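You operate a simulated robot arm through the tools that you are given. There is no shell and no other tool. Be economical: measure what you need, move in short steps, check, and stop when the job is done.

The job below is to be done with a simulated two-armed robot. You get a single attempt, and the scene is never put back.

Task
Add the cap that the kit card names to the white tray and send it off on the cart.
Fine: carry it to the top shelf with both hands while the cart is braked; push the cart in and brake it; no other tray goes on that shelf.

Only the result counts: the job must be done as asked and must still hold three seconds after the hand-in. Knocking over, shifting, dropping, spilling or breaking anything else fails it. Lids that push on must go on centred and level and be pressed home; caps that screw on are set level and turned clockwise until they are tight.

Robot
Two 7-joint arms with two-finger parallel grippers on one trunk, on a base that drives. Base frame: it is fixed to the floor where the robot stands at the start and does not move with it; the origin is under the middle of the robot, x ahead of it, y to its left, z up. Units: cm, rad, N and s.
The left shoulder is at the start at [6, 14.3, 92.6], the right one opposite. Places, roughly: brake lever [10, -50, 70]; cap pocket of the white tray [40, 30, 80]; cart [40, -50, 60]; top shelf of the cart [40, -50, 80]. Payload 1.57 kg a hand.
The TCP of each hand is the grasp point between the finger pads, 3 cm short of the fingertips. In the tool frame z runs along the fingers and y along their closing line. The gripper opens to 11 cm. The fingers are 2.4 cm wide and 1.2 cm thick; the gripper's body (4.8 by 11.2 cm) begins 7.8 cm behind the TCP.
Orientation is told as [roll, pitch, yaw] about the base's x, y, z axes, in that order, counted from this pose: with the fingers straight down and closing along the base's y, the tool's x points along the base's -x, its y along +y and its z along -z.

Tools
- The arms move only by the tool jog_arm. It takes "left_plan", "right_plan" or both (then of equal length, played together; a hand with none holds still); each is a list of rows, each a list of 7 numbers: the turn, a rotation vector about the tool's x, y, z in rad, then the shift along the tool's x, y, z in cm, then the finger opening in cm, from 0 to 11. In form: [[wx, wy, wz, dx, dy, dz, hand], ...]. A call has 1 to 20 rows; each row is the pose to reach, as a shift and turn from the pose commanded when the call began, along the tool's axes at that moment. A row lasts 0.2 s, in which the tool goes at most 5 cm and 0.15 rad; a call with a longer step from one row to the next is refused whole, and so is a gripper value outside its range. A pose out of reach is approached as far as the arm can. The call stops where the force on the tool passes 40 N (or 10 N more than at its start, if that is more) or the arm is blocked; 0.2 s more then pass. Each finger travels about 4.5 cm/s and halts on what it meets, pressing with about 37 N; the grip force reading is that of the motor and also rises with nothing between the fingers. The clock runs only during rows and for 0.2 s after the last one: add rows that repeat a pose to give the fingers time. It gives the time, the measured TCP pose, the force on the tool (base axes), the opening and the grip force at its end, in the units of the frame above (readings bear some noise), with the torque about the TCP (base axes, N m) and any sound that the robot's microphone picked up, and new pictures: "show" is both (left out), scene, wrist or none (wrist: the cameras of the hands that moved).
- Cameras (640 x 400 px; columns grow to the right, rows downward): "scene" is now at [4.66, -0.92, 152.41]; the picture's right is [-0.24, -0.97, 0.00], its down [-0.80, 0.20, -0.56] and it looks along [0.54, -0.14, -0.83] (base axes); focal length 250 px, centre (320, 200). "left" rides on the left gripper at [7, -1.6, -14.1] in its tool frame; the picture's right is [0.23, 0.97, 0.00], its down [-0.86, 0.20, -0.48] and it looks along [-0.47, 0.11, 0.88] (tool axes); focal length 222 px, centre (320, 200). "right" rides on the right gripper at [7, 1.6, -14.1] in its tool frame; the picture's right is [-0.23, 0.97, 0.00], its down [-0.86, -0.20, -0.48] and it looks along [-0.47, -0.11, 0.88] (tool axes); focal length 222 px, centre (320, 200). There is no depth. A picture from a camera that has moved, and an enlarged one, comes with that camera's place and axes in the base frame and with its lens. The place of the scene camera against the robot may be out by one fixed shift of up to 1.8 cm in any direction.
- slide_trunk(by): slides the trunk up (or, below 0, down) by that many cm; the arms and the scene camera ride with it, the base frame stays. It gives what a move gives, with no picture.
- steer(legs): drives the robot by 1 to 6 legs, each [ahead, left, turn to the left] in cm, cm and rad, along the robot's own axes; the way and the turn of a leg run together, so that a leg with both is an arc; at most 150 cm and 3.142 rad a leg. The arms and the cameras ride along, it lands a little off, and it stops where it bumps. It gives what a move gives, and a new picture of the scene camera.
- head_to(pan, tilt): turns the head with the scene camera to pan (to the left, within 1.501 rad either way) and tilt (down, from -0.506 to 1.204), counted from straight ahead of the robot. It gives what a move gives, and a new picture of the scene camera.
- enlarge(camera, box): a new picture of the part [left, top, right, bottom] of that camera's present view, enlarged. The clock stands still meanwhile.
- sign_off(): hands the job in; it is judged then, once.

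Work in short steps. Places have to be worked out from the pictures, the camera data and where the tool is seen: move nearer, look again, correct. Check each grasp and each placing, and mend what went wrong. You have 120 turns and 260 pictures in all, those below and enlarged ones among them. Open the grippers and draw the arms clear of the work before you hand the job in, unless the task says otherwise; then end with one line.

The tools are called after ">>>" as a command line: name --argument value ..., lists and objects as JSON in quotes. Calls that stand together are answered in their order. jog_arm: Moves the arms, as the interface text tells. Its arguments: {"type":"object","properties":{"left_plan":{"type":"array","items":{"type":"array","items":{"type":"number"}}},"right_plan":{"type":"array","items":{"type":"array","items":{"type":"number"}}},"show":{"type":"string","enum":["both","scene","wrist","none"]}},"required":[]} The other tools are called the same way: slide_trunk (by) slides the trunk up or down; steer (legs) drives the base; head_to (pan, tilt) turns the head that bears the scene camera; enlarge (camera, box) takes an enlarged picture of a part of a camera's view; sign_off () hands the job in.

At the start:

```text
clock: 0.0
left_tcp_pos: [46.05, -1.9, 104.01]
left_orientation: [-0.001, -0.002, 0.001]
left_ft_force: [0.0, 0.3, -0.1]
left_wrist_torque: [0.0, -0.01, -0.01]
left_width: 11.01
left_grasp_force: 0.0
right_tcp_pos: [34.11, -40.83, 103.53]
right_orientation: [0.001, 0.001, 0.001]
right_ft_force: [0.3, -0.6, 0.4]
right_wrist_torque: [0.01, 0.01, -0.03]
right_width: 11.02
right_grasp_force: 0.1
trunk travel left (down, up): [-52.5, 6.5]
robot x, y, heading: [-0.3, -0.24, -0.001]
head pan, tilt: [-0.244, 0.977]
```

scene: 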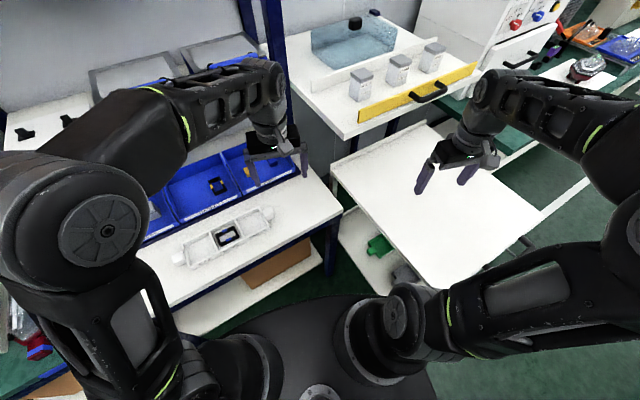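
right: 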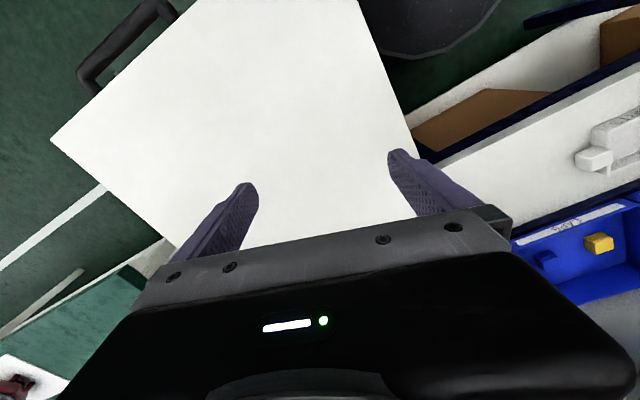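
left: 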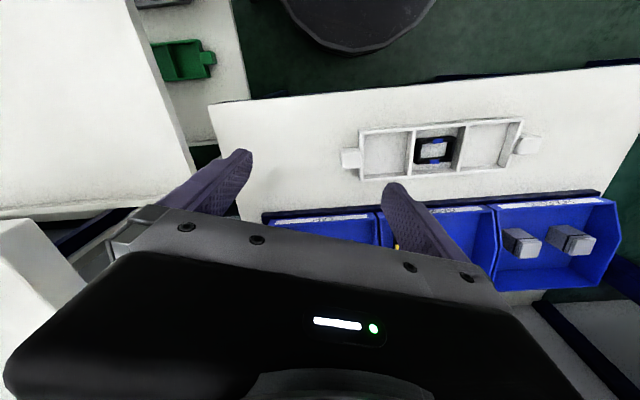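

The tray with three compartments sits on the bench, the bins with caps are behind it and the cart is to the right. I'll look closer to find the kit card.

>>> enlarge --camera "scene" --box '[130, 120, 350, 280]'

>>> enlarge --camera "left" --box '[240, 90, 640, 300]'

>>> head_to --pan 0.6 --tilt 0.7

```text
2.50 times, centred on (240, 200) of scene
camera zoom: at [4.66, -0.92, 152.41], right [-0.24, -0.97, 0.0], down [-0.8, 0.2, -0.56], along [0.54, -0.14, -0.83], focal length 625 px, centre (520, 200)
```

zoom: 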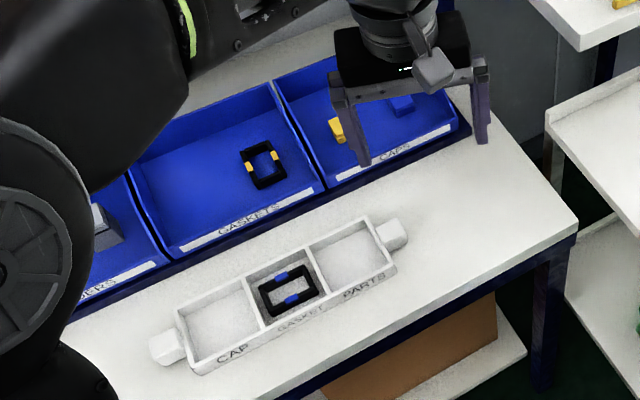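

```text
1.60 times, centred on (440, 195) of left
camera zoom: at [39.19, -3.51, 118.16], right [-0.23, 0.97, 0.0], down [0.85, 0.2, 0.48], along [0.47, 0.11, -0.88], focal length 355 px, centre (128, 208)
```

zoom: 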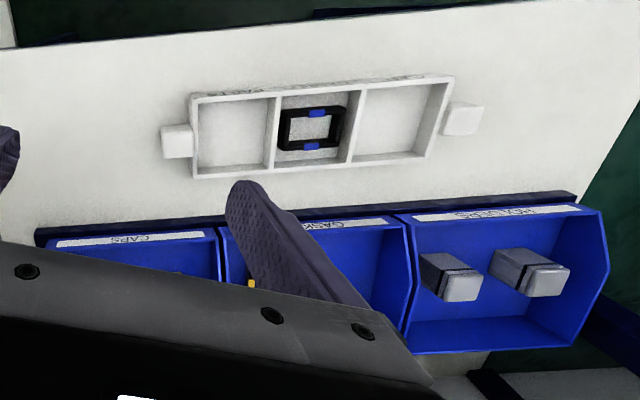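

```text
clock: 1.2
left_tcp_pos: [46.07, -2.0, 104.04]
left_orientation: [0.0, -0.003, -0.001]
left_ft_force: [-0.1, 0.1, 0.0]
left_wrist_torque: [0.0, 0.01, -0.02]
left_width: 11.02
left_grasp_force: 0.1
right_tcp_pos: [34.14, -40.82, 103.53]
right_orientation: [0.001, 0.0, 0.001]
right_ft_force: [0.1, -0.1, 0.6]
right_wrist_torque: [-0.01, 0.03, -0.01]
right_width: 11.02
right_grasp_force: 0.0
trunk travel left (down, up): [-52.5, 6.5]
robot x, y, heading: [-0.06, -0.05, -0.005]
head pan, tilt: [0.6, 0.7]
camera scene: at [4.78, 5.59, 154.59], right [0.56, -0.83, 0.0], down [-0.53, -0.36, -0.76], along [0.63, 0.43, -0.64], focal length 250 px, centre (320, 200)
```

scene: 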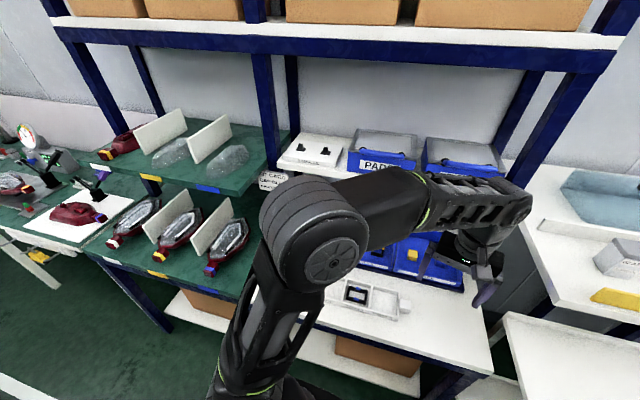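

A card shows behind the left elbow at about (270,180). I'll enlarge it.

>>> enlarge --camera "scene" --box '[250, 160, 300, 192]'

>>> enlarge --camera "scene" --box '[330, 220, 490, 320]'

```text
12.50 times, centred on (275, 176) of scene
camera zoom: at [4.78, 5.59, 154.59], right [0.56, -0.83, 0.0], down [-0.53, -0.36, -0.76], along [0.63, 0.43, -0.64], focal length 3127 px, centre (882, 500)
```

zoom: 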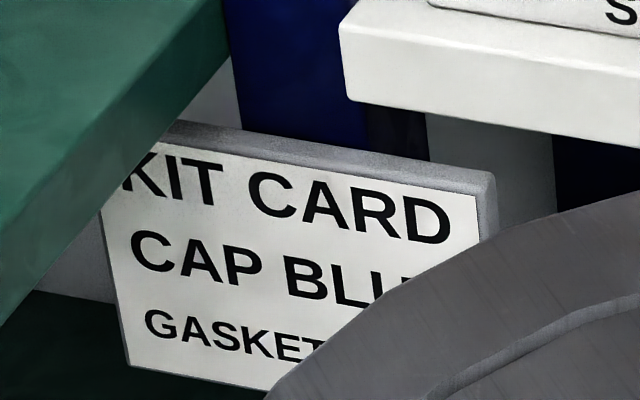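

```text
4.00 times, centred on (410, 270) of scene
camera zoom: at [4.78, 5.59, 154.59], right [0.56, -0.83, 0.0], down [-0.53, -0.36, -0.76], along [0.63, 0.43, -0.64], focal length 1001 px, centre (-40, -80)
```

zoom: 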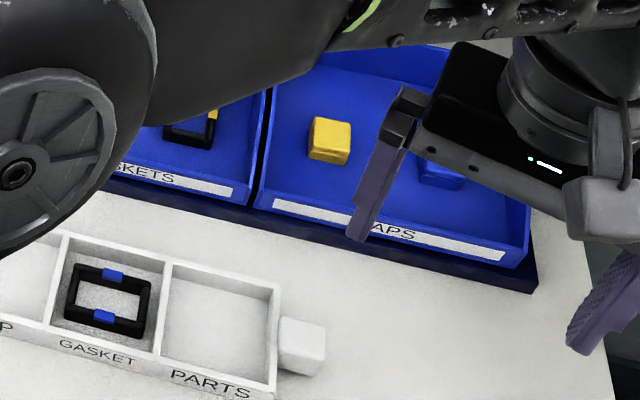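

The card reads "CAP BLUE". Now I'll look at the cart and where it has to be pushed in.

>>> head_to --pan -0.7 --tilt 0.6

>>> head_to --pan -1.2 --tilt 0.9

```text
clock: 2.6
left_tcp_pos: [46.03, -1.91, 104.07]
left_orientation: [-0.001, -0.002, -0.001]
left_ft_force: [-0.2, 0.2, 0.3]
left_wrist_torque: [-0.01, -0.03, -0.02]
left_width: 11.02
left_grasp_force: 0.0
right_tcp_pos: [34.21, -40.85, 103.66]
right_orientation: [0.0, 0.0, 0.0]
right_ft_force: [1.2, -0.7, -0.8]
right_wrist_torque: [0.02, -0.01, 0.02]
right_width: 11.01
right_grasp_force: 0.1
trunk travel left (down, up): [-52.5, 6.5]
robot x, y, heading: [-0.27, -0.1, -0.002]
head pan, tilt: [-0.7, 0.6]
camera scene: at [4.54, -4.89, 155.46], right [-0.64, -0.77, 0.0], down [-0.43, 0.36, -0.82], along [0.63, -0.53, -0.57], focal length 250 px, centre (320, 200)
```

scene: 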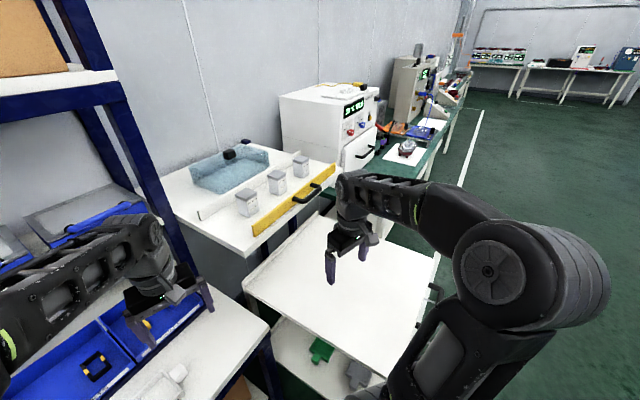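

```text
clock: 3.6
left_tcp_pos: [46.07, -1.93, 104.14]
left_orientation: [0.0, -0.002, 0.001]
left_ft_force: [0.0, -0.4, 0.7]
left_wrist_torque: [0.0, -0.01, -0.02]
left_width: 11.02
left_grasp_force: 0.1
right_tcp_pos: [34.01, -40.94, 103.56]
right_orientation: [0.0, -0.001, 0.001]
right_ft_force: [-0.7, 0.8, 0.6]
right_wrist_torque: [-0.03, 0.01, 0.02]
right_width: 10.99
right_grasp_force: 0.0
trunk travel left (down, up): [-52.5, 6.5]
robot x, y, heading: [0.18, 0.17, -0.001]
head pan, tilt: [-1.201, 0.901]
camera scene: at [0.51, -6.24, 152.98], right [-0.93, -0.36, 0.0], down [-0.28, 0.73, -0.62], along [0.23, -0.58, -0.78], focal length 250 px, centre (320, 200)
```

scene: 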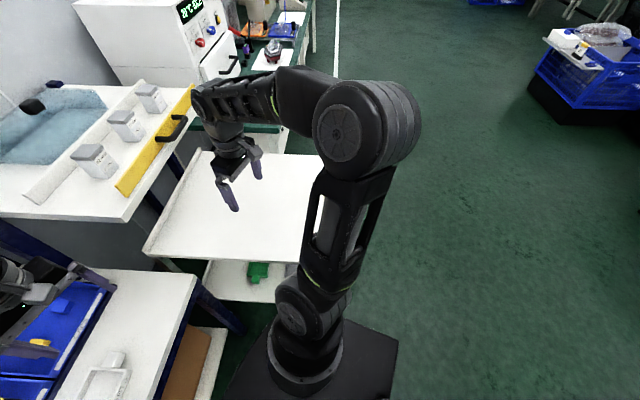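

The right arm hides part of the cart. I'll move it aside, and lift the left hand off the bins to see both clearly.

>>> jog_arm --right_plan '[[0, 0, 0, 2, -4, 0, 11], [0, 0, 0, 4, -8, 0, 11], [0, 0, 0, 6, -12, 0, 11], [0, 0, 0, 8, -16, 0, 11], [0, 0, 0, 10, -20, 0, 11], [0, 0, 0, 12, -24, 0, 11], [0, 0, 0, 14, -28, 0, 11], [0, 0, 0, 16, -30, 0, 11]]' --left_plan '[[0, 0, 0, 2, 4, 0, 11], [0, 0, 0, 4, 8, 0, 11], [0, 0, 0, 6, 12, 0, 11], [0, 0, 0, 8, 16, 0, 11], [0, 0, 0, 10, 20, 0, 11], [0, 0, 0, 12, 24, 0, 11], [0, 0, 0, 14, 28, 0, 11], [0, 0, 0, 14, 30, 0, 11]]' --show "both"

>>> head_to --pan -0.6 --tilt 0.8

>>> head_to --pan 0.2 --tilt 0.75

```text
clock: 5.4
left_tcp_pos: [32.14, 28.2, 103.84]
left_orientation: [0.001, 0.001, 0.0]
left_ft_force: [0.2, 0.1, -0.9]
left_wrist_torque: [0.0, 0.02, -0.01]
left_width: 11.0
left_grasp_force: 0.2
right_tcp_pos: [18.2, -70.94, 103.63]
right_orientation: [-0.001, 0.001, 0.0]
right_ft_force: [0.4, 0.6, -0.5]
right_wrist_torque: [0.01, -0.04, 0.0]
right_width: 11.0
right_grasp_force: 0.1
trunk travel left (down, up): [-52.5, 6.5]
robot x, y, heading: [0.19, 0.24, 0.001]
head pan, tilt: [-1.201, 0.901]
camera scene: at [0.5, -6.26, 152.98], right [-0.93, -0.36, 0.0], down [-0.28, 0.73, -0.62], along [0.22, -0.58, -0.78], focal length 250 px, centre (320, 200)
camera right: at [11.11, -69.15, 117.73], right [0.23, 0.97, 0.0], down [0.85, -0.2, 0.48], along [0.47, -0.11, -0.88], focal length 222 px, centre (320, 200)
camera left: at [25.21, 26.56, 117.92], right [-0.23, 0.97, 0.0], down [0.85, 0.2, 0.48], along [0.47, 0.11, -0.88], focal length 222 px, centre (320, 200)
```

scene: 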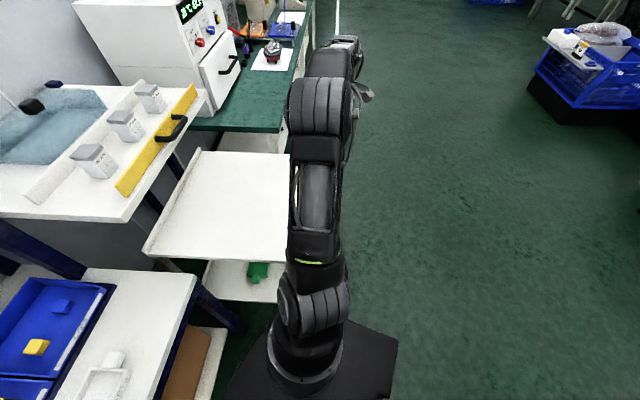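
right: 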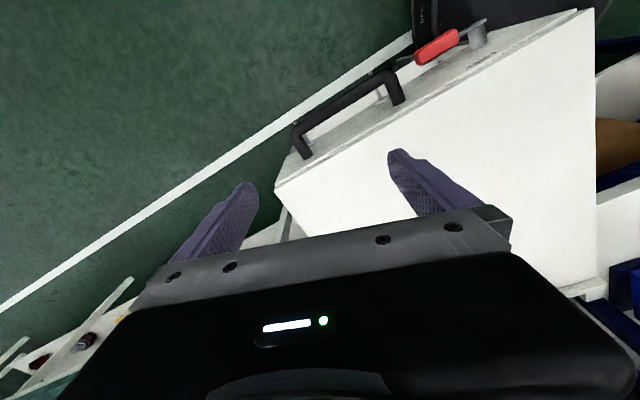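
left: 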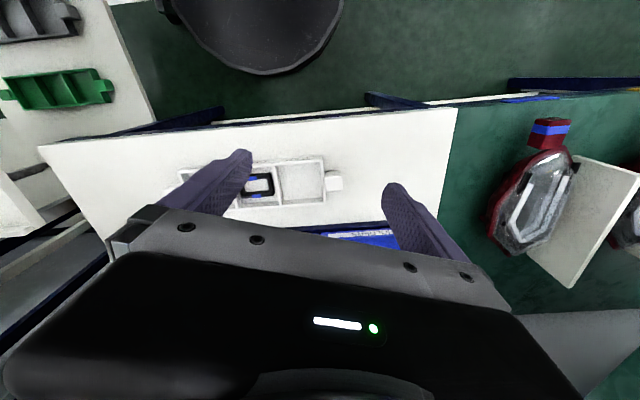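

```text
clock: 6.4
left_tcp_pos: [32.06, 28.08, 103.83]
left_orientation: [0.0, -0.003, -0.001]
left_ft_force: [0.2, -0.7, 0.4]
left_wrist_torque: [0.03, 0.03, 0.0]
left_width: 10.96
left_grasp_force: 0.1
right_tcp_pos: [18.01, -70.83, 103.67]
right_orientation: [0.002, -0.002, 0.001]
right_ft_force: [-0.3, -0.2, 0.2]
right_wrist_torque: [0.0, 0.01, 0.01]
right_width: 11.0
right_grasp_force: 0.1
trunk travel left (down, up): [-52.5, 6.5]
robot x, y, heading: [0.06, -0.15, -0.006]
head pan, tilt: [-0.6, 0.799]
camera scene: at [4.41, -3.76, 153.77], right [-0.57, -0.82, 0.0], down [-0.59, 0.41, -0.7], along [0.57, -0.39, -0.72], focal length 250 px, centre (320, 200)
```

scene: 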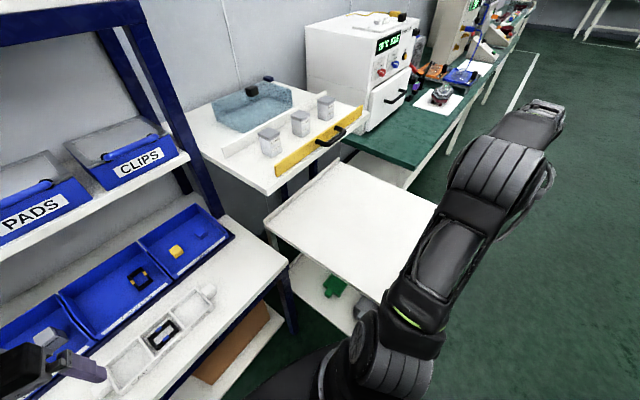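

```text
clock: 7.5
left_tcp_pos: [32.12, 28.16, 103.94]
left_orientation: [0.001, -0.001, 0.001]
left_ft_force: [-0.4, -0.1, -0.1]
left_wrist_torque: [0.02, -0.04, -0.01]
left_width: 11.0
left_grasp_force: 0.0
right_tcp_pos: [18.13, -70.82, 103.62]
right_orientation: [0.0, 0.001, -0.001]
right_ft_force: [-1.0, -0.5, -0.3]
right_wrist_torque: [-0.01, 0.0, -0.01]
right_width: 11.01
right_grasp_force: 0.0
trunk travel left (down, up): [-52.5, 6.5]
robot x, y, heading: [0.34, 0.17, -0.001]
head pan, tilt: [0.201, 0.75]
camera scene: at [5.89, 2.45, 154.17], right [0.2, -0.98, 0.0], down [-0.67, -0.14, -0.73], along [0.72, 0.15, -0.68], focal length 250 px, centre (320, 200)
```

scene: 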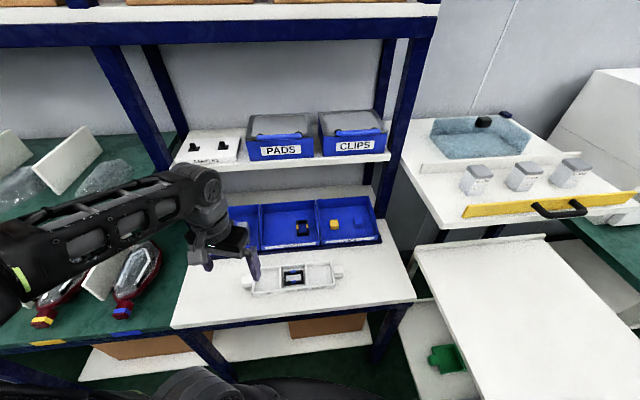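

The cart's handle and a red brake lever are visible from the right wrist. I'll enlarge those, and look at the far end of the cart.

>>> enlarge --camera "right" --box '[270, 0, 590, 200]'

>>> head_to --pan -0.8 --tilt 0.95

>>> enlarge --camera "scene" --box '[140, 80, 460, 280]'

```text
2.00 times, centred on (430, 100) of right
camera zoom: at [11.15, -69.07, 117.74], right [0.23, 0.97, 0.0], down [0.86, -0.2, 0.48], along [0.47, -0.11, -0.88], focal length 444 px, centre (100, 400)
```

zoom: 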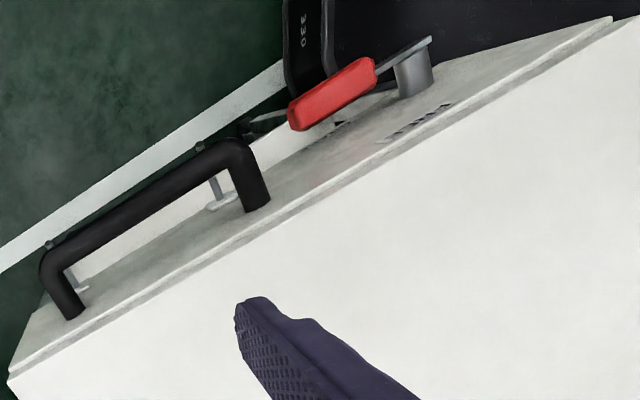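

```text
clock: 8.8
left_tcp_pos: [32.16, 28.02, 103.83]
left_orientation: [0.0, -0.001, 0.0]
left_ft_force: [-0.1, -0.3, 0.0]
left_wrist_torque: [-0.01, 0.01, -0.01]
left_width: 10.99
left_grasp_force: 0.1
right_tcp_pos: [18.07, -70.95, 103.53]
right_orientation: [0.0, -0.001, 0.001]
right_ft_force: [0.4, -0.2, 0.1]
right_wrist_torque: [0.0, 0.0, 0.0]
right_width: 10.99
right_grasp_force: 0.2
trunk travel left (down, up): [-52.5, 6.5]
robot x, y, heading: [0.54, -0.13, 0.004]
head pan, tilt: [-0.799, 0.949]
camera scene: at [2.84, -4.41, 152.62], right [-0.72, -0.7, 0.0], down [-0.57, 0.58, -0.58], along [0.41, -0.42, -0.81], focal length 250 px, centre (320, 200)
```

scene: 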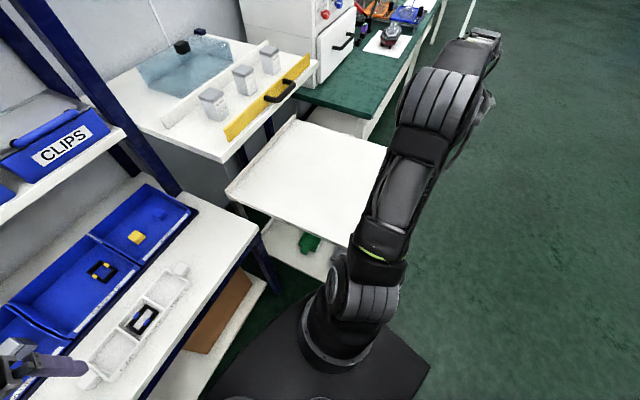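

```text
2.00 times, centred on (300, 180) of scene
camera zoom: at [2.84, -4.41, 152.62], right [-0.72, -0.7, 0.0], down [-0.57, 0.58, -0.58], along [0.41, -0.42, -0.81], focal length 500 px, centre (360, 240)
```

zoom: 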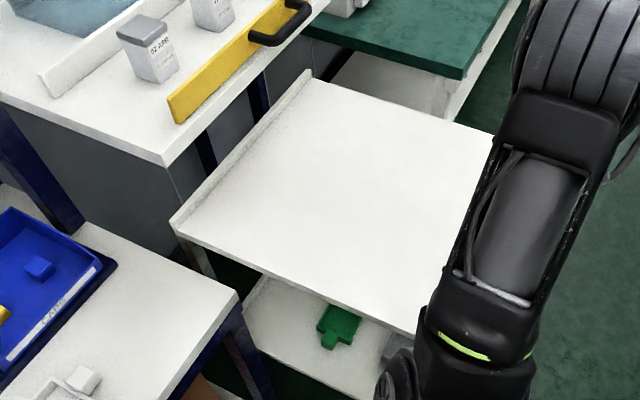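

Everything (bench, cart, floor line) is turned about 0.31 rad to the left of my base frame. I'll turn the robot to face the bench squarely and check.

>>> steer --legs '[[0, 0, 0.31]]'

>>> head_to --pan 0.0 --tilt 0.9

```text
clock: 10.2
left_tcp_pos: [21.87, 36.71, 103.82]
left_orientation: [0.0, -0.002, 0.312]
left_ft_force: [0.7, -1.3, 0.7]
left_wrist_torque: [0.02, -0.01, -0.02]
left_width: 11.01
left_grasp_force: 0.0
right_tcp_pos: [39.09, -61.84, 103.57]
right_orientation: [-0.001, 0.0, 0.311]
right_ft_force: [-1.1, 0.1, 0.5]
right_wrist_torque: [-0.02, 0.02, 0.01]
right_width: 10.98
right_grasp_force: 0.1
trunk travel left (down, up): [-52.5, 6.5]
robot x, y, heading: [0.06, -0.1, 0.311]
head pan, tilt: [-0.799, 0.949]
camera scene: at [4.35, -3.49, 152.62], right [-0.47, -0.88, 0.0], down [-0.72, 0.38, -0.58], along [0.51, -0.27, -0.81], focal length 250 px, centre (320, 200)
```

scene: 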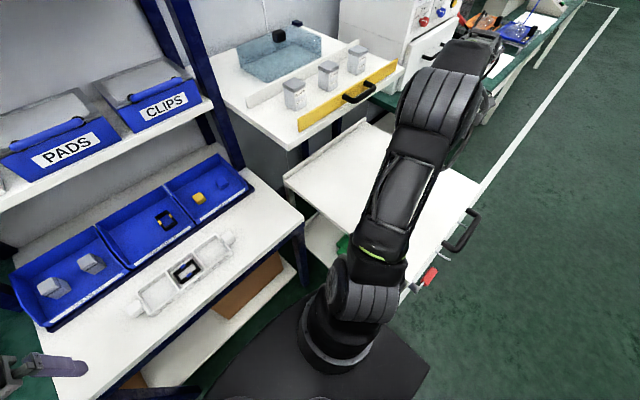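

```text
clock: 11.3
left_tcp_pos: [21.99, 36.59, 103.85]
left_orientation: [-0.001, 0.0, 0.312]
left_ft_force: [-0.5, 0.9, -0.1]
left_wrist_torque: [0.0, -0.01, 0.04]
left_width: 11.0
left_grasp_force: 0.1
right_tcp_pos: [38.97, -61.78, 103.5]
right_orientation: [0.0, -0.001, 0.313]
right_ft_force: [0.7, 0.0, -0.3]
right_wrist_torque: [-0.02, 0.01, 0.01]
right_width: 11.01
right_grasp_force: 0.1
trunk travel left (down, up): [-52.5, 6.5]
robot x, y, heading: [-0.06, 0.24, 0.31]
head pan, tilt: [0.0, 0.901]
camera scene: at [5.1, 2.2, 152.98], right [0.31, -0.95, 0.0], down [-0.75, -0.24, -0.62], along [0.59, 0.19, -0.78], focal length 250 px, centre (320, 200)
```

scene: 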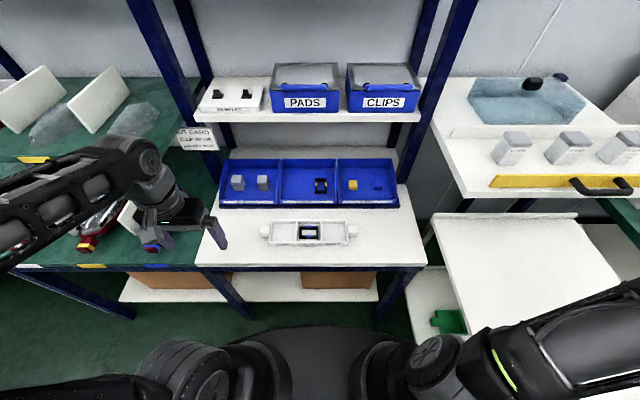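

The robot is now square to the bench. I'll enlarge the card fully, and the bay around the cart.

>>> enlarge --camera "scene" --box '[165, 115, 229, 155]'

>>> enlarge --camera "scene" --box '[250, 150, 410, 250]'

>>> enlarge --camera "scene" --box '[400, 140, 640, 290]'

```text
10.00 times, centred on (197, 135) of scene
camera zoom: at [5.1, 2.2, 152.98], right [0.31, -0.95, 0.0], down [-0.75, -0.24, -0.62], along [0.59, 0.19, -0.78], focal length 2501 px, centre (1550, 850)
```

zoom: 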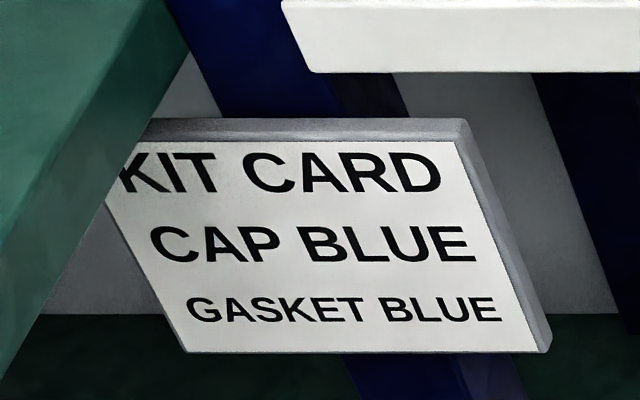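

```text
4.00 times, centred on (330, 200) of scene
camera zoom: at [5.1, 2.2, 152.98], right [0.31, -0.95, 0.0], down [-0.75, -0.24, -0.62], along [0.59, 0.19, -0.78], focal length 1001 px, centre (280, 200)
```

zoom: 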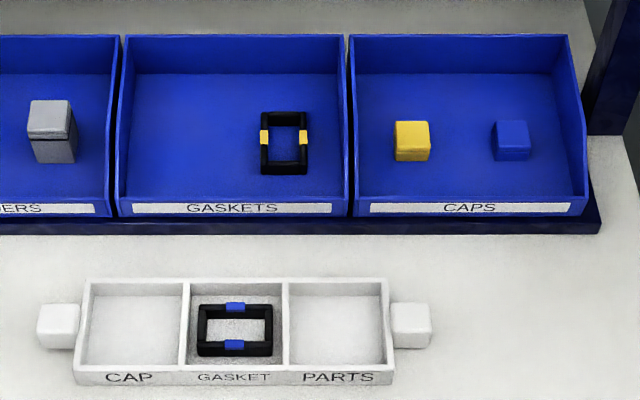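

```text
2.67 times, centred on (520, 215) of scene
camera zoom: at [5.1, 2.2, 152.98], right [0.31, -0.95, 0.0], down [-0.75, -0.24, -0.62], along [0.59, 0.19, -0.78], focal length 667 px, centre (-213, 160)
```

zoom: 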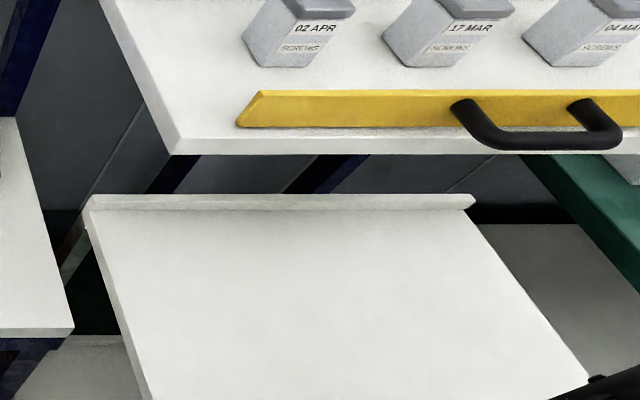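

The card reads CAP BLUE, GASKET BLUE; the tray already has the blue gasket and the blue cap is in the CAPS bin. I'll go 6 cm closer and bring the right hand over the bin.

>>> steer --legs '[[6, 0, 0]]'

>>> enlarge --camera "scene" --box '[250, 150, 410, 250]'

>>> enlarge --camera "scene" --box '[400, 140, 640, 290]'

```text
clock: 12.3
left_tcp_pos: [27.74, 38.53, 103.8]
left_orientation: [0.001, 0.001, 0.311]
left_ft_force: [0.0, 0.8, 1.0]
left_wrist_torque: [-0.04, 0.01, 0.02]
left_width: 11.01
left_grasp_force: 0.2
right_tcp_pos: [44.75, -59.96, 103.56]
right_orientation: [0.0, 0.002, 0.311]
right_ft_force: [1.0, 0.3, -0.4]
right_wrist_torque: [-0.01, 0.02, 0.0]
right_width: 11.01
right_grasp_force: 0.1
trunk travel left (down, up): [-52.5, 6.5]
robot x, y, heading: [5.9, 1.65, 0.313]
head pan, tilt: [0.0, 0.901]
camera scene: at [10.91, 4.08, 152.97], right [0.31, -0.95, 0.0], down [-0.75, -0.24, -0.62], along [0.59, 0.19, -0.78], focal length 250 px, centre (320, 200)
```

scene: 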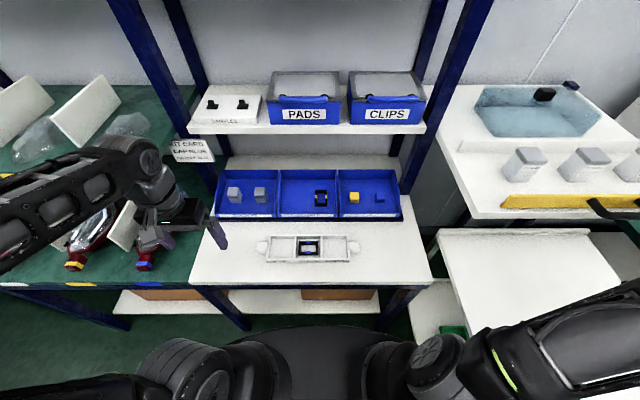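

```text
4.00 times, centred on (330, 200) of scene
camera zoom: at [10.91, 4.08, 152.97], right [0.31, -0.95, 0.0], down [-0.75, -0.24, -0.62], along [0.59, 0.19, -0.78], focal length 1001 px, centre (280, 200)
```

zoom: 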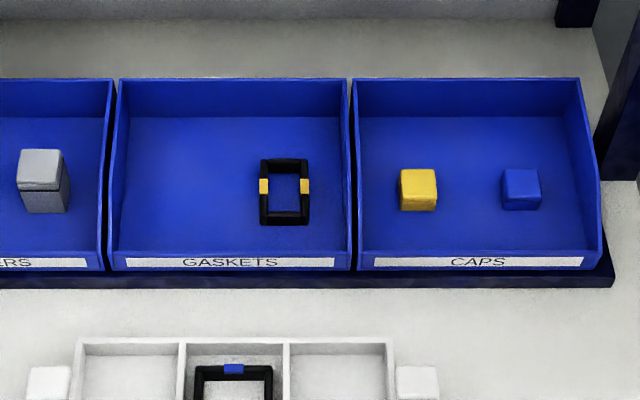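

```text
2.67 times, centred on (520, 215) of scene
camera zoom: at [10.91, 4.08, 152.97], right [0.31, -0.95, 0.0], down [-0.75, -0.24, -0.62], along [0.59, 0.19, -0.78], focal length 667 px, centre (-213, 160)
```

zoom: 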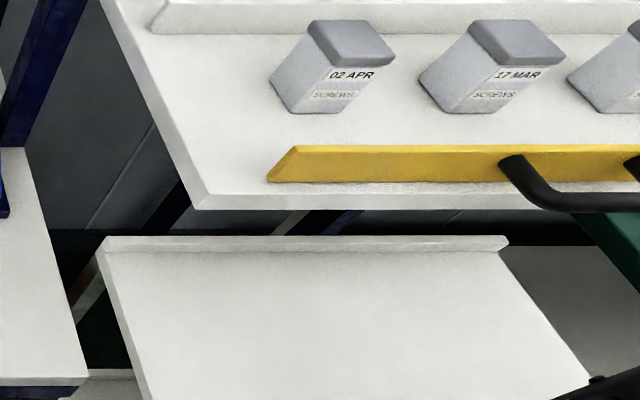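

By parallax the jar bench is about 100 cm high and starts right of the bins, so the right elbow could hit it. I'll use the left arm for the blue cap, judged to be at (71.6, 0.6, ~83), and turn right a little so the left shoulder gets closer.

>>> steer --legs '[[0, 0, -0.3]]'

```text
clock: 13.6
left_tcp_pos: [37.51, 30.15, 103.78]
left_orientation: [0.001, -0.002, 0.005]
left_ft_force: [-0.5, 0.2, 0.0]
left_wrist_torque: [-0.02, -0.03, 0.02]
left_width: 10.97
left_grasp_force: 0.0
right_tcp_pos: [24.32, -68.82, 103.56]
right_orientation: [-0.001, 0.001, 0.007]
right_ft_force: [0.3, 0.6, 0.0]
right_wrist_torque: [-0.04, 0.03, 0.01]
right_width: 11.0
right_grasp_force: 0.0
trunk travel left (down, up): [-52.5, 6.5]
robot x, y, heading: [5.67, 1.64, 0.011]
head pan, tilt: [0.0, 0.901]
camera scene: at [10.93, 2.64, 152.98], right [0.01, -1.0, 0.0], down [-0.78, -0.01, -0.62], along [0.62, 0.0, -0.78], focal length 250 px, centre (320, 200)
```

scene: 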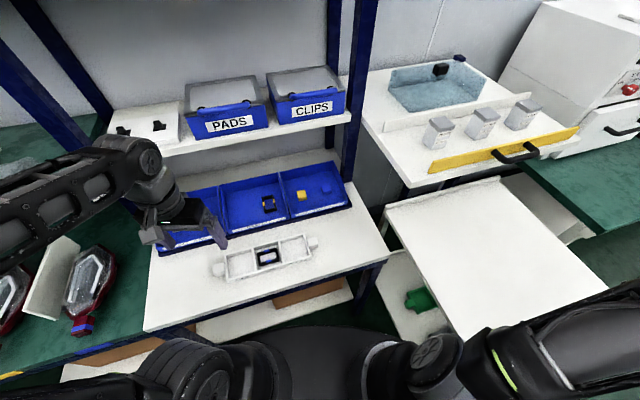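

I'll bring the left hand to about (60, 6, 104), yawed 0.3 to match the bench, to look into the bin with the wrist camera.

>>> jog_arm --left_plan '[[0, 0, -0.05, -3, -3, 0, 11], [0, 0, -0.1, -6, -6, 0, 11], [0, 0, -0.15, -9, -9, 0, 11], [0, 0, -0.2, -12, -12, 0, 11], [0, 0, -0.25, -15, -15, 0, 10], [0, 0, -0.3, -18, -18, 0, 9], [0, 0, -0.3, -20, -21, 0, 8], [0, 0, -0.3, -22, -24, 0, 7], [0, 0, -0.3, -22, -24, 0, 7]]'

```text
clock: 15.6
left_tcp_pos: [59.72, 6.4, 103.98]
left_orientation: [-0.002, -0.002, 0.309]
left_ft_force: [0.0, -0.5, 0.2]
left_wrist_torque: [-0.04, -0.01, -0.01]
left_width: 7.03
left_grasp_force: 0.0
right_tcp_pos: [24.27, -68.86, 103.68]
right_orientation: [0.0, 0.001, 0.008]
right_ft_force: [0.7, 0.8, 0.8]
right_wrist_torque: [0.0, -0.02, 0.01]
right_width: 11.02
right_grasp_force: 0.0
trunk travel left (down, up): [-52.5, 6.5]
robot x, y, heading: [5.51, 1.99, 0.008]
head pan, tilt: [0.0, 0.901]
camera scene: at [10.91, 2.71, 152.98], right [0.01, -1.0, 0.0], down [-0.78, -0.01, -0.62], along [0.62, 0.0, -0.78], focal length 250 px, centre (320, 200)
camera left: at [53.63, 2.83, 118.01], right [-0.51, 0.86, 0.0], down [0.75, 0.45, 0.48], along [0.41, 0.24, -0.88], focal length 222 px, centre (320, 200)
```

scene: 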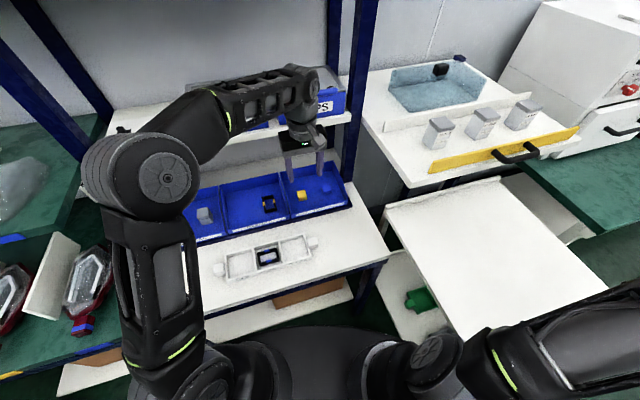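
left: 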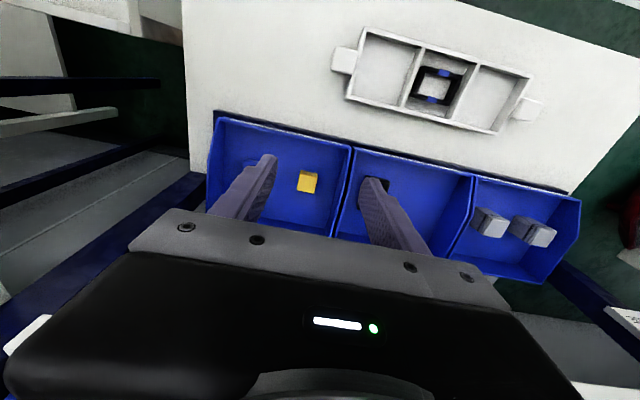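

The yellow cap fixes at about (68, 8.7) in the wrist view, so the blue one should be near (71, -0.5), hidden behind a finger. I'll shift right 8.5 cm and tilt the fingers forward to clear the shelf.

>>> jog_arm --left_plan '[[0, -0.08, 0, 0, -3, 0, 7], [0, -0.16, 0, 0, -5, 0, 7], [0, -0.24, 0, 0, -7, 0, 7], [0, -0.3, 0, 0, -8.5, 2, 7], [0, -0.3, 0, 0, -8.5, 4, 7], [0, -0.3, 0, 0, -8.5, 4, 7]]'

```text
clock: 17.0
left_tcp_pos: [62.45, -1.65, 99.78]
left_orientation: [-0.002, -0.301, 0.308]
left_ft_force: [0.4, 0.1, -0.7]
left_wrist_torque: [-0.01, 0.03, 0.04]
left_width: 7.01
left_grasp_force: 0.0
right_tcp_pos: [24.39, -68.92, 103.58]
right_orientation: [0.0, 0.001, 0.006]
right_ft_force: [-0.4, 0.8, 1.0]
right_wrist_torque: [-0.02, 0.0, -0.02]
right_width: 11.0
right_grasp_force: 0.1
trunk travel left (down, up): [-52.5, 6.5]
robot x, y, heading: [5.64, 2.06, 0.004]
head pan, tilt: [0.0, 0.901]
camera scene: at [10.95, 2.65, 152.98], right [0.01, -1.0, 0.0], down [-0.78, -0.01, -0.62], along [0.62, 0.0, -0.78], focal length 250 px, centre (320, 200)
camera left: at [52.62, -6.44, 111.24], right [-0.5, 0.86, -0.07], down [0.58, 0.39, 0.71], along [0.64, 0.32, -0.7], focal length 222 px, centre (320, 200)
```

scene: 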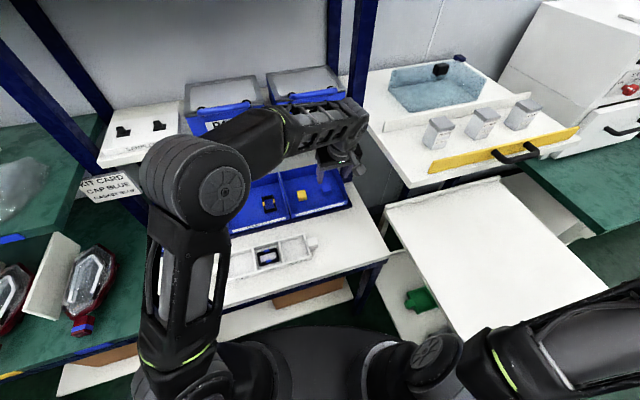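
left: 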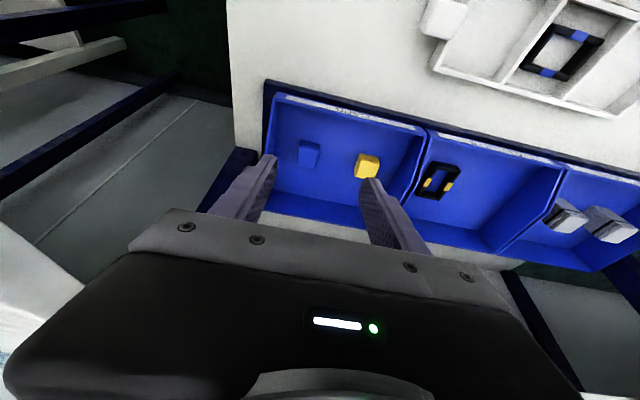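

The blue cap fixes at about (70.5, 0, 83). I'll approach along the finger axis to about 6 cm short and look again.

>>> jog_arm --left_plan '[[0, 0, 0, -1.5, -0.5, 2.5, 7], [0, 0, 0, -3.3, -0.9, 5, 7], [0, 0, 0, -3.3, -0.9, 8, 7], [0, 0, 0, -3.3, -0.9, 11, 7], [0, 0, 0, -3.3, -0.9, 11, 7]]'

>>> enlarge --camera "left" --box '[190, 70, 450, 233]'

```text
clock: 18.2
left_tcp_pos: [68.71, -0.6, 90.35]
left_orientation: [0.0, -0.303, 0.311]
left_ft_force: [-1.4, 0.2, -0.8]
left_wrist_torque: [-0.01, -0.03, 0.01]
left_width: 6.99
left_grasp_force: 0.0
right_tcp_pos: [24.27, -68.88, 103.6]
right_orientation: [-0.001, 0.001, 0.007]
right_ft_force: [0.6, -0.2, 0.2]
right_wrist_torque: [-0.03, 0.0, 0.0]
right_width: 10.99
right_grasp_force: 0.1
trunk travel left (down, up): [-52.5, 6.5]
robot x, y, heading: [5.54, 1.75, 0.006]
head pan, tilt: [0.0, 0.901]
camera scene: at [10.92, 2.65, 152.98], right [0.01, -1.0, 0.0], down [-0.78, -0.01, -0.62], along [0.62, 0.0, -0.78], focal length 250 px, centre (320, 200)
camera left: at [58.95, -5.34, 101.75], right [-0.5, 0.86, -0.07], down [0.58, 0.4, 0.71], along [0.64, 0.32, -0.7], focal length 222 px, centre (320, 200)
```

scene: 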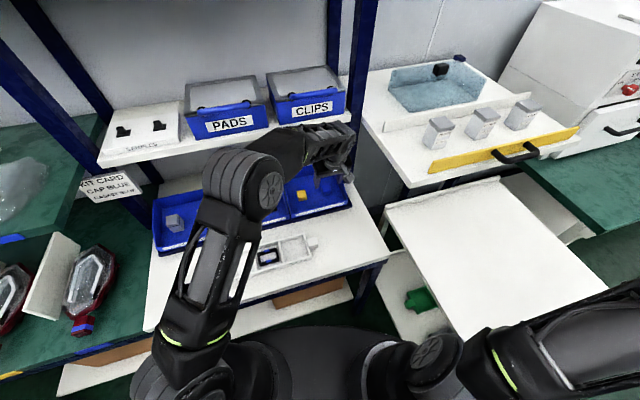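
left: 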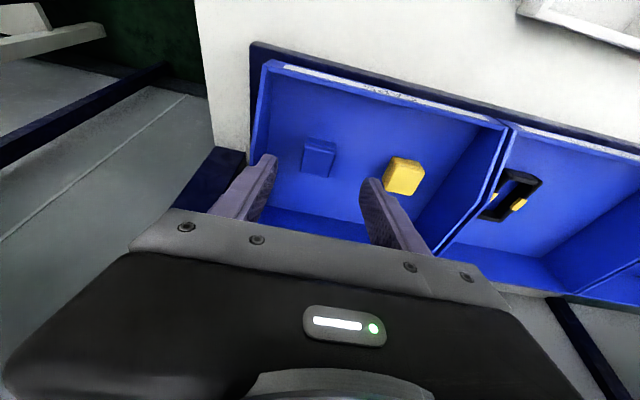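

```text
2.45 times, centred on (320, 152) of left
camera zoom: at [58.95, -5.34, 101.75], right [-0.5, 0.86, -0.07], down [0.58, 0.4, 0.71], along [0.64, 0.32, -0.7], focal length 545 px, centre (320, 319)
```

zoom: 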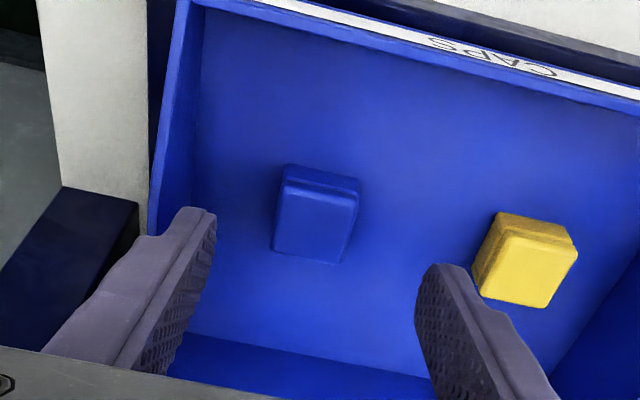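

Laterally aligned. I'll go the last ~6 cm along the finger axis, watching for contact.

>>> jog_arm --left_plan '[[0, 0, 0, 0.1, 0, 2, 7], [0, 0, 0, 0.2, 0, 4, 7], [0, 0, 0, 0.3, 0, 5.2, 7], [0, 0, 0, 0.3, 0, 6.2, 7], [0, 0, 0, 0.3, 0, 6.2, 7]]' --show "wrist"

>>> enlarge --camera "left" --box '[190, 70, 450, 233]'

```text
clock: 19.4
left_tcp_pos: [70.29, -0.19, 84.38]
left_orientation: [-0.001, -0.303, 0.309]
left_ft_force: [0.6, 0.7, -0.6]
left_wrist_torque: [0.05, 0.05, 0.01]
left_width: 7.01
left_grasp_force: 0.1
right_tcp_pos: [24.19, -68.86, 103.53]
right_orientation: [0.0, 0.0, 0.007]
right_ft_force: [0.6, 0.1, -0.2]
right_wrist_torque: [0.0, 0.02, 0.04]
right_width: 10.99
right_grasp_force: 0.1
trunk travel left (down, up): [-52.5, 6.5]
robot x, y, heading: [5.32, 2.04, 0.009]
head pan, tilt: [0.0, 0.901]
camera left: at [60.47, -4.94, 95.79], right [-0.5, 0.86, -0.07], down [0.58, 0.4, 0.71], along [0.64, 0.32, -0.7], focal length 222 px, centre (320, 200)
```

left: 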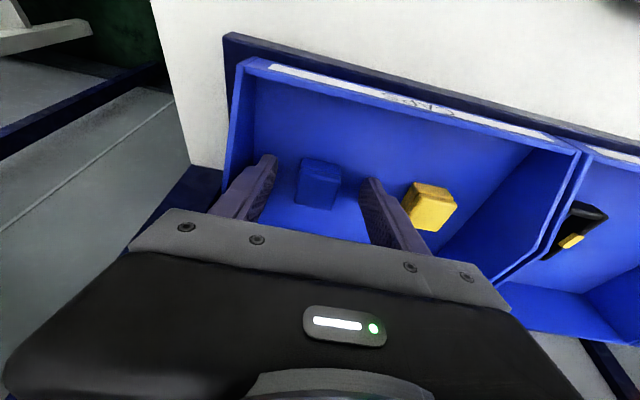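

```text
2.45 times, centred on (320, 152) of left
camera zoom: at [60.47, -4.94, 95.79], right [-0.5, 0.86, -0.07], down [0.58, 0.4, 0.71], along [0.64, 0.32, -0.7], focal length 545 px, centre (320, 319)
```

zoom: 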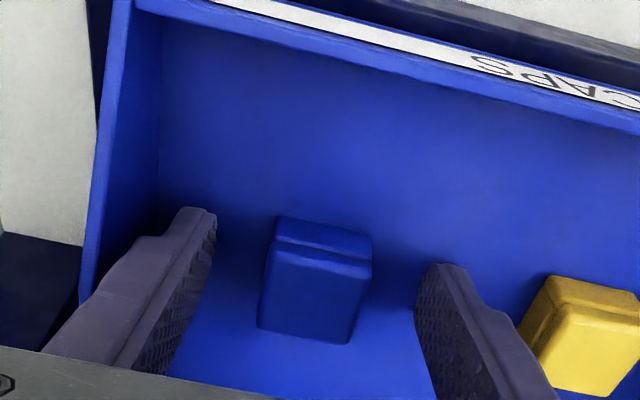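

The cap sits about 1 cm further in than the tips. I'll shift forward 1.2 cm and 0.6 cm lower, then close.

>>> jog_arm --left_plan '[[0, 0, 0, -1.0, 0, 0.3, 7], [0, 0, 0, -1.0, 0, 0.9, 7], [0, 0, 0, -1.0, 0, 0.9, 5], [0, 0, 0, -1.0, 0, 0.9, 3], [0, 0, 0, -1.0, 0, 0.9, 2.5], [0, 0, 0, -1.0, 0, 0.9, 2.5], [0, 0, 0, -1.0, 0, 0.9, 2.5], [0, 0, 0, -1.0, 0, 0.9, 2.5]]' --show "wrist"

>>> enlarge --camera "left" --box '[190, 70, 450, 233]'

```text
clock: 20.1
left_tcp_pos: [70.89, 0.19, 84.5]
left_orientation: [0.001, -0.299, 0.31]
left_ft_force: [-22.6, 8.5, 23.8]
left_wrist_torque: [1.05, 1.02, 0.42]
left_width: 6.41
left_grasp_force: 7.7
right_tcp_pos: [23.97, -68.75, 103.79]
right_orientation: [-0.001, -0.002, 0.007]
right_ft_force: [0.1, 0.2, -0.5]
right_wrist_torque: [-0.02, 0.01, 0.0]
right_width: 10.99
right_grasp_force: 0.0
trunk travel left (down, up): [-52.5, 6.5]
robot x, y, heading: [5.36, 2.01, 0.009]
head pan, tilt: [0.0, 0.901]
stopped in row 3 (left hand): the force on the tool passed its limit (the readings are from after the stop); the commanded pose is now the measured one
camera left: at [61.15, -4.58, 95.87], right [-0.5, 0.86, -0.07], down [0.58, 0.4, 0.71], along [0.64, 0.32, -0.7], focal length 222 px, centre (320, 200)
```

left: 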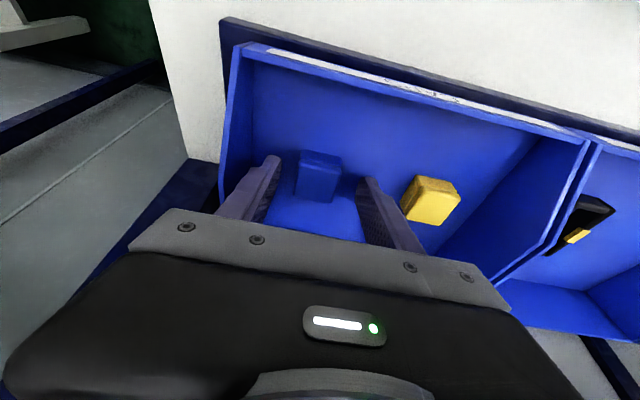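

```text
2.45 times, centred on (320, 152) of left
camera zoom: at [61.15, -4.58, 95.87], right [-0.5, 0.86, -0.07], down [0.58, 0.4, 0.71], along [0.64, 0.32, -0.7], focal length 545 px, centre (320, 319)
```

zoom: 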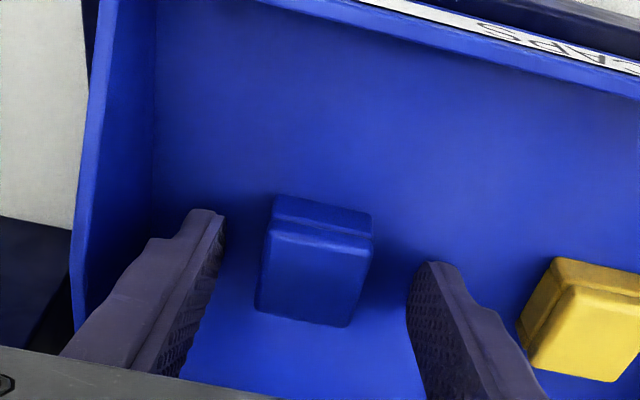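

The fingertips touched the bin floor (z≈81). I'll lift 0.5 cm and draw back 0.6 cm, then close on the cap.

>>> jog_arm --left_plan '[[0, 0, 0, 0.4, 0, -0.6, 6.4], [0, 0, 0, 0.4, 0, -0.6, 6.4], [0, 0, 0, 0.4, 0, -0.6, 5], [0, 0, 0, 0.4, 0, -0.6, 4], [0, 0, 0, 0.4, 0, -0.6, 3], [0, 0, 0, 0.4, 0, -0.6, 2.5], [0, 0, 0, 0.4, 0, -0.6, 2.5], [0, 0, 0, 0.4, 0, -0.6, 2.5]]' --show "wrist"

>>> enlarge --camera "left" --box '[190, 70, 450, 233]'

```text
clock: 21.9
left_tcp_pos: [70.83, -0.21, 84.46]
left_orientation: [0.0, -0.301, 0.308]
left_ft_force: [0.2, 0.4, 0.3]
left_wrist_torque: [0.0, -0.04, 0.02]
left_width: 3.1
left_grasp_force: 37.0
right_tcp_pos: [24.24, -68.89, 103.61]
right_orientation: [0.0, 0.0, 0.006]
right_ft_force: [1.5, 0.5, -0.3]
right_wrist_torque: [0.01, -0.01, 0.0]
right_width: 11.0
right_grasp_force: 0.1
trunk travel left (down, up): [-52.5, 6.5]
robot x, y, heading: [5.61, 1.71, 0.008]
head pan, tilt: [0.0, 0.901]
camera left: at [61.01, -4.9, 95.97], right [-0.5, 0.86, -0.07], down [0.58, 0.4, 0.71], along [0.64, 0.32, -0.7], focal length 222 px, centre (320, 200)
```

left: 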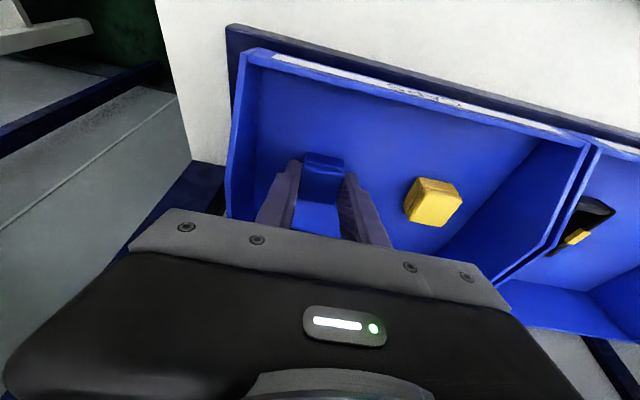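

```text
2.45 times, centred on (320, 152) of left
camera zoom: at [61.01, -4.9, 95.97], right [-0.5, 0.86, -0.07], down [0.58, 0.4, 0.71], along [0.64, 0.32, -0.7], focal length 545 px, centre (320, 319)
```

zoom: 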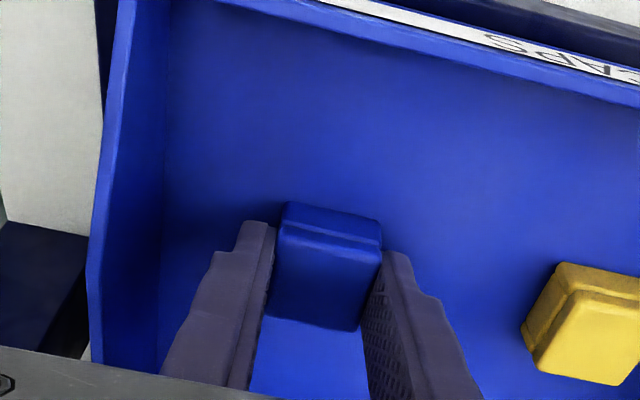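

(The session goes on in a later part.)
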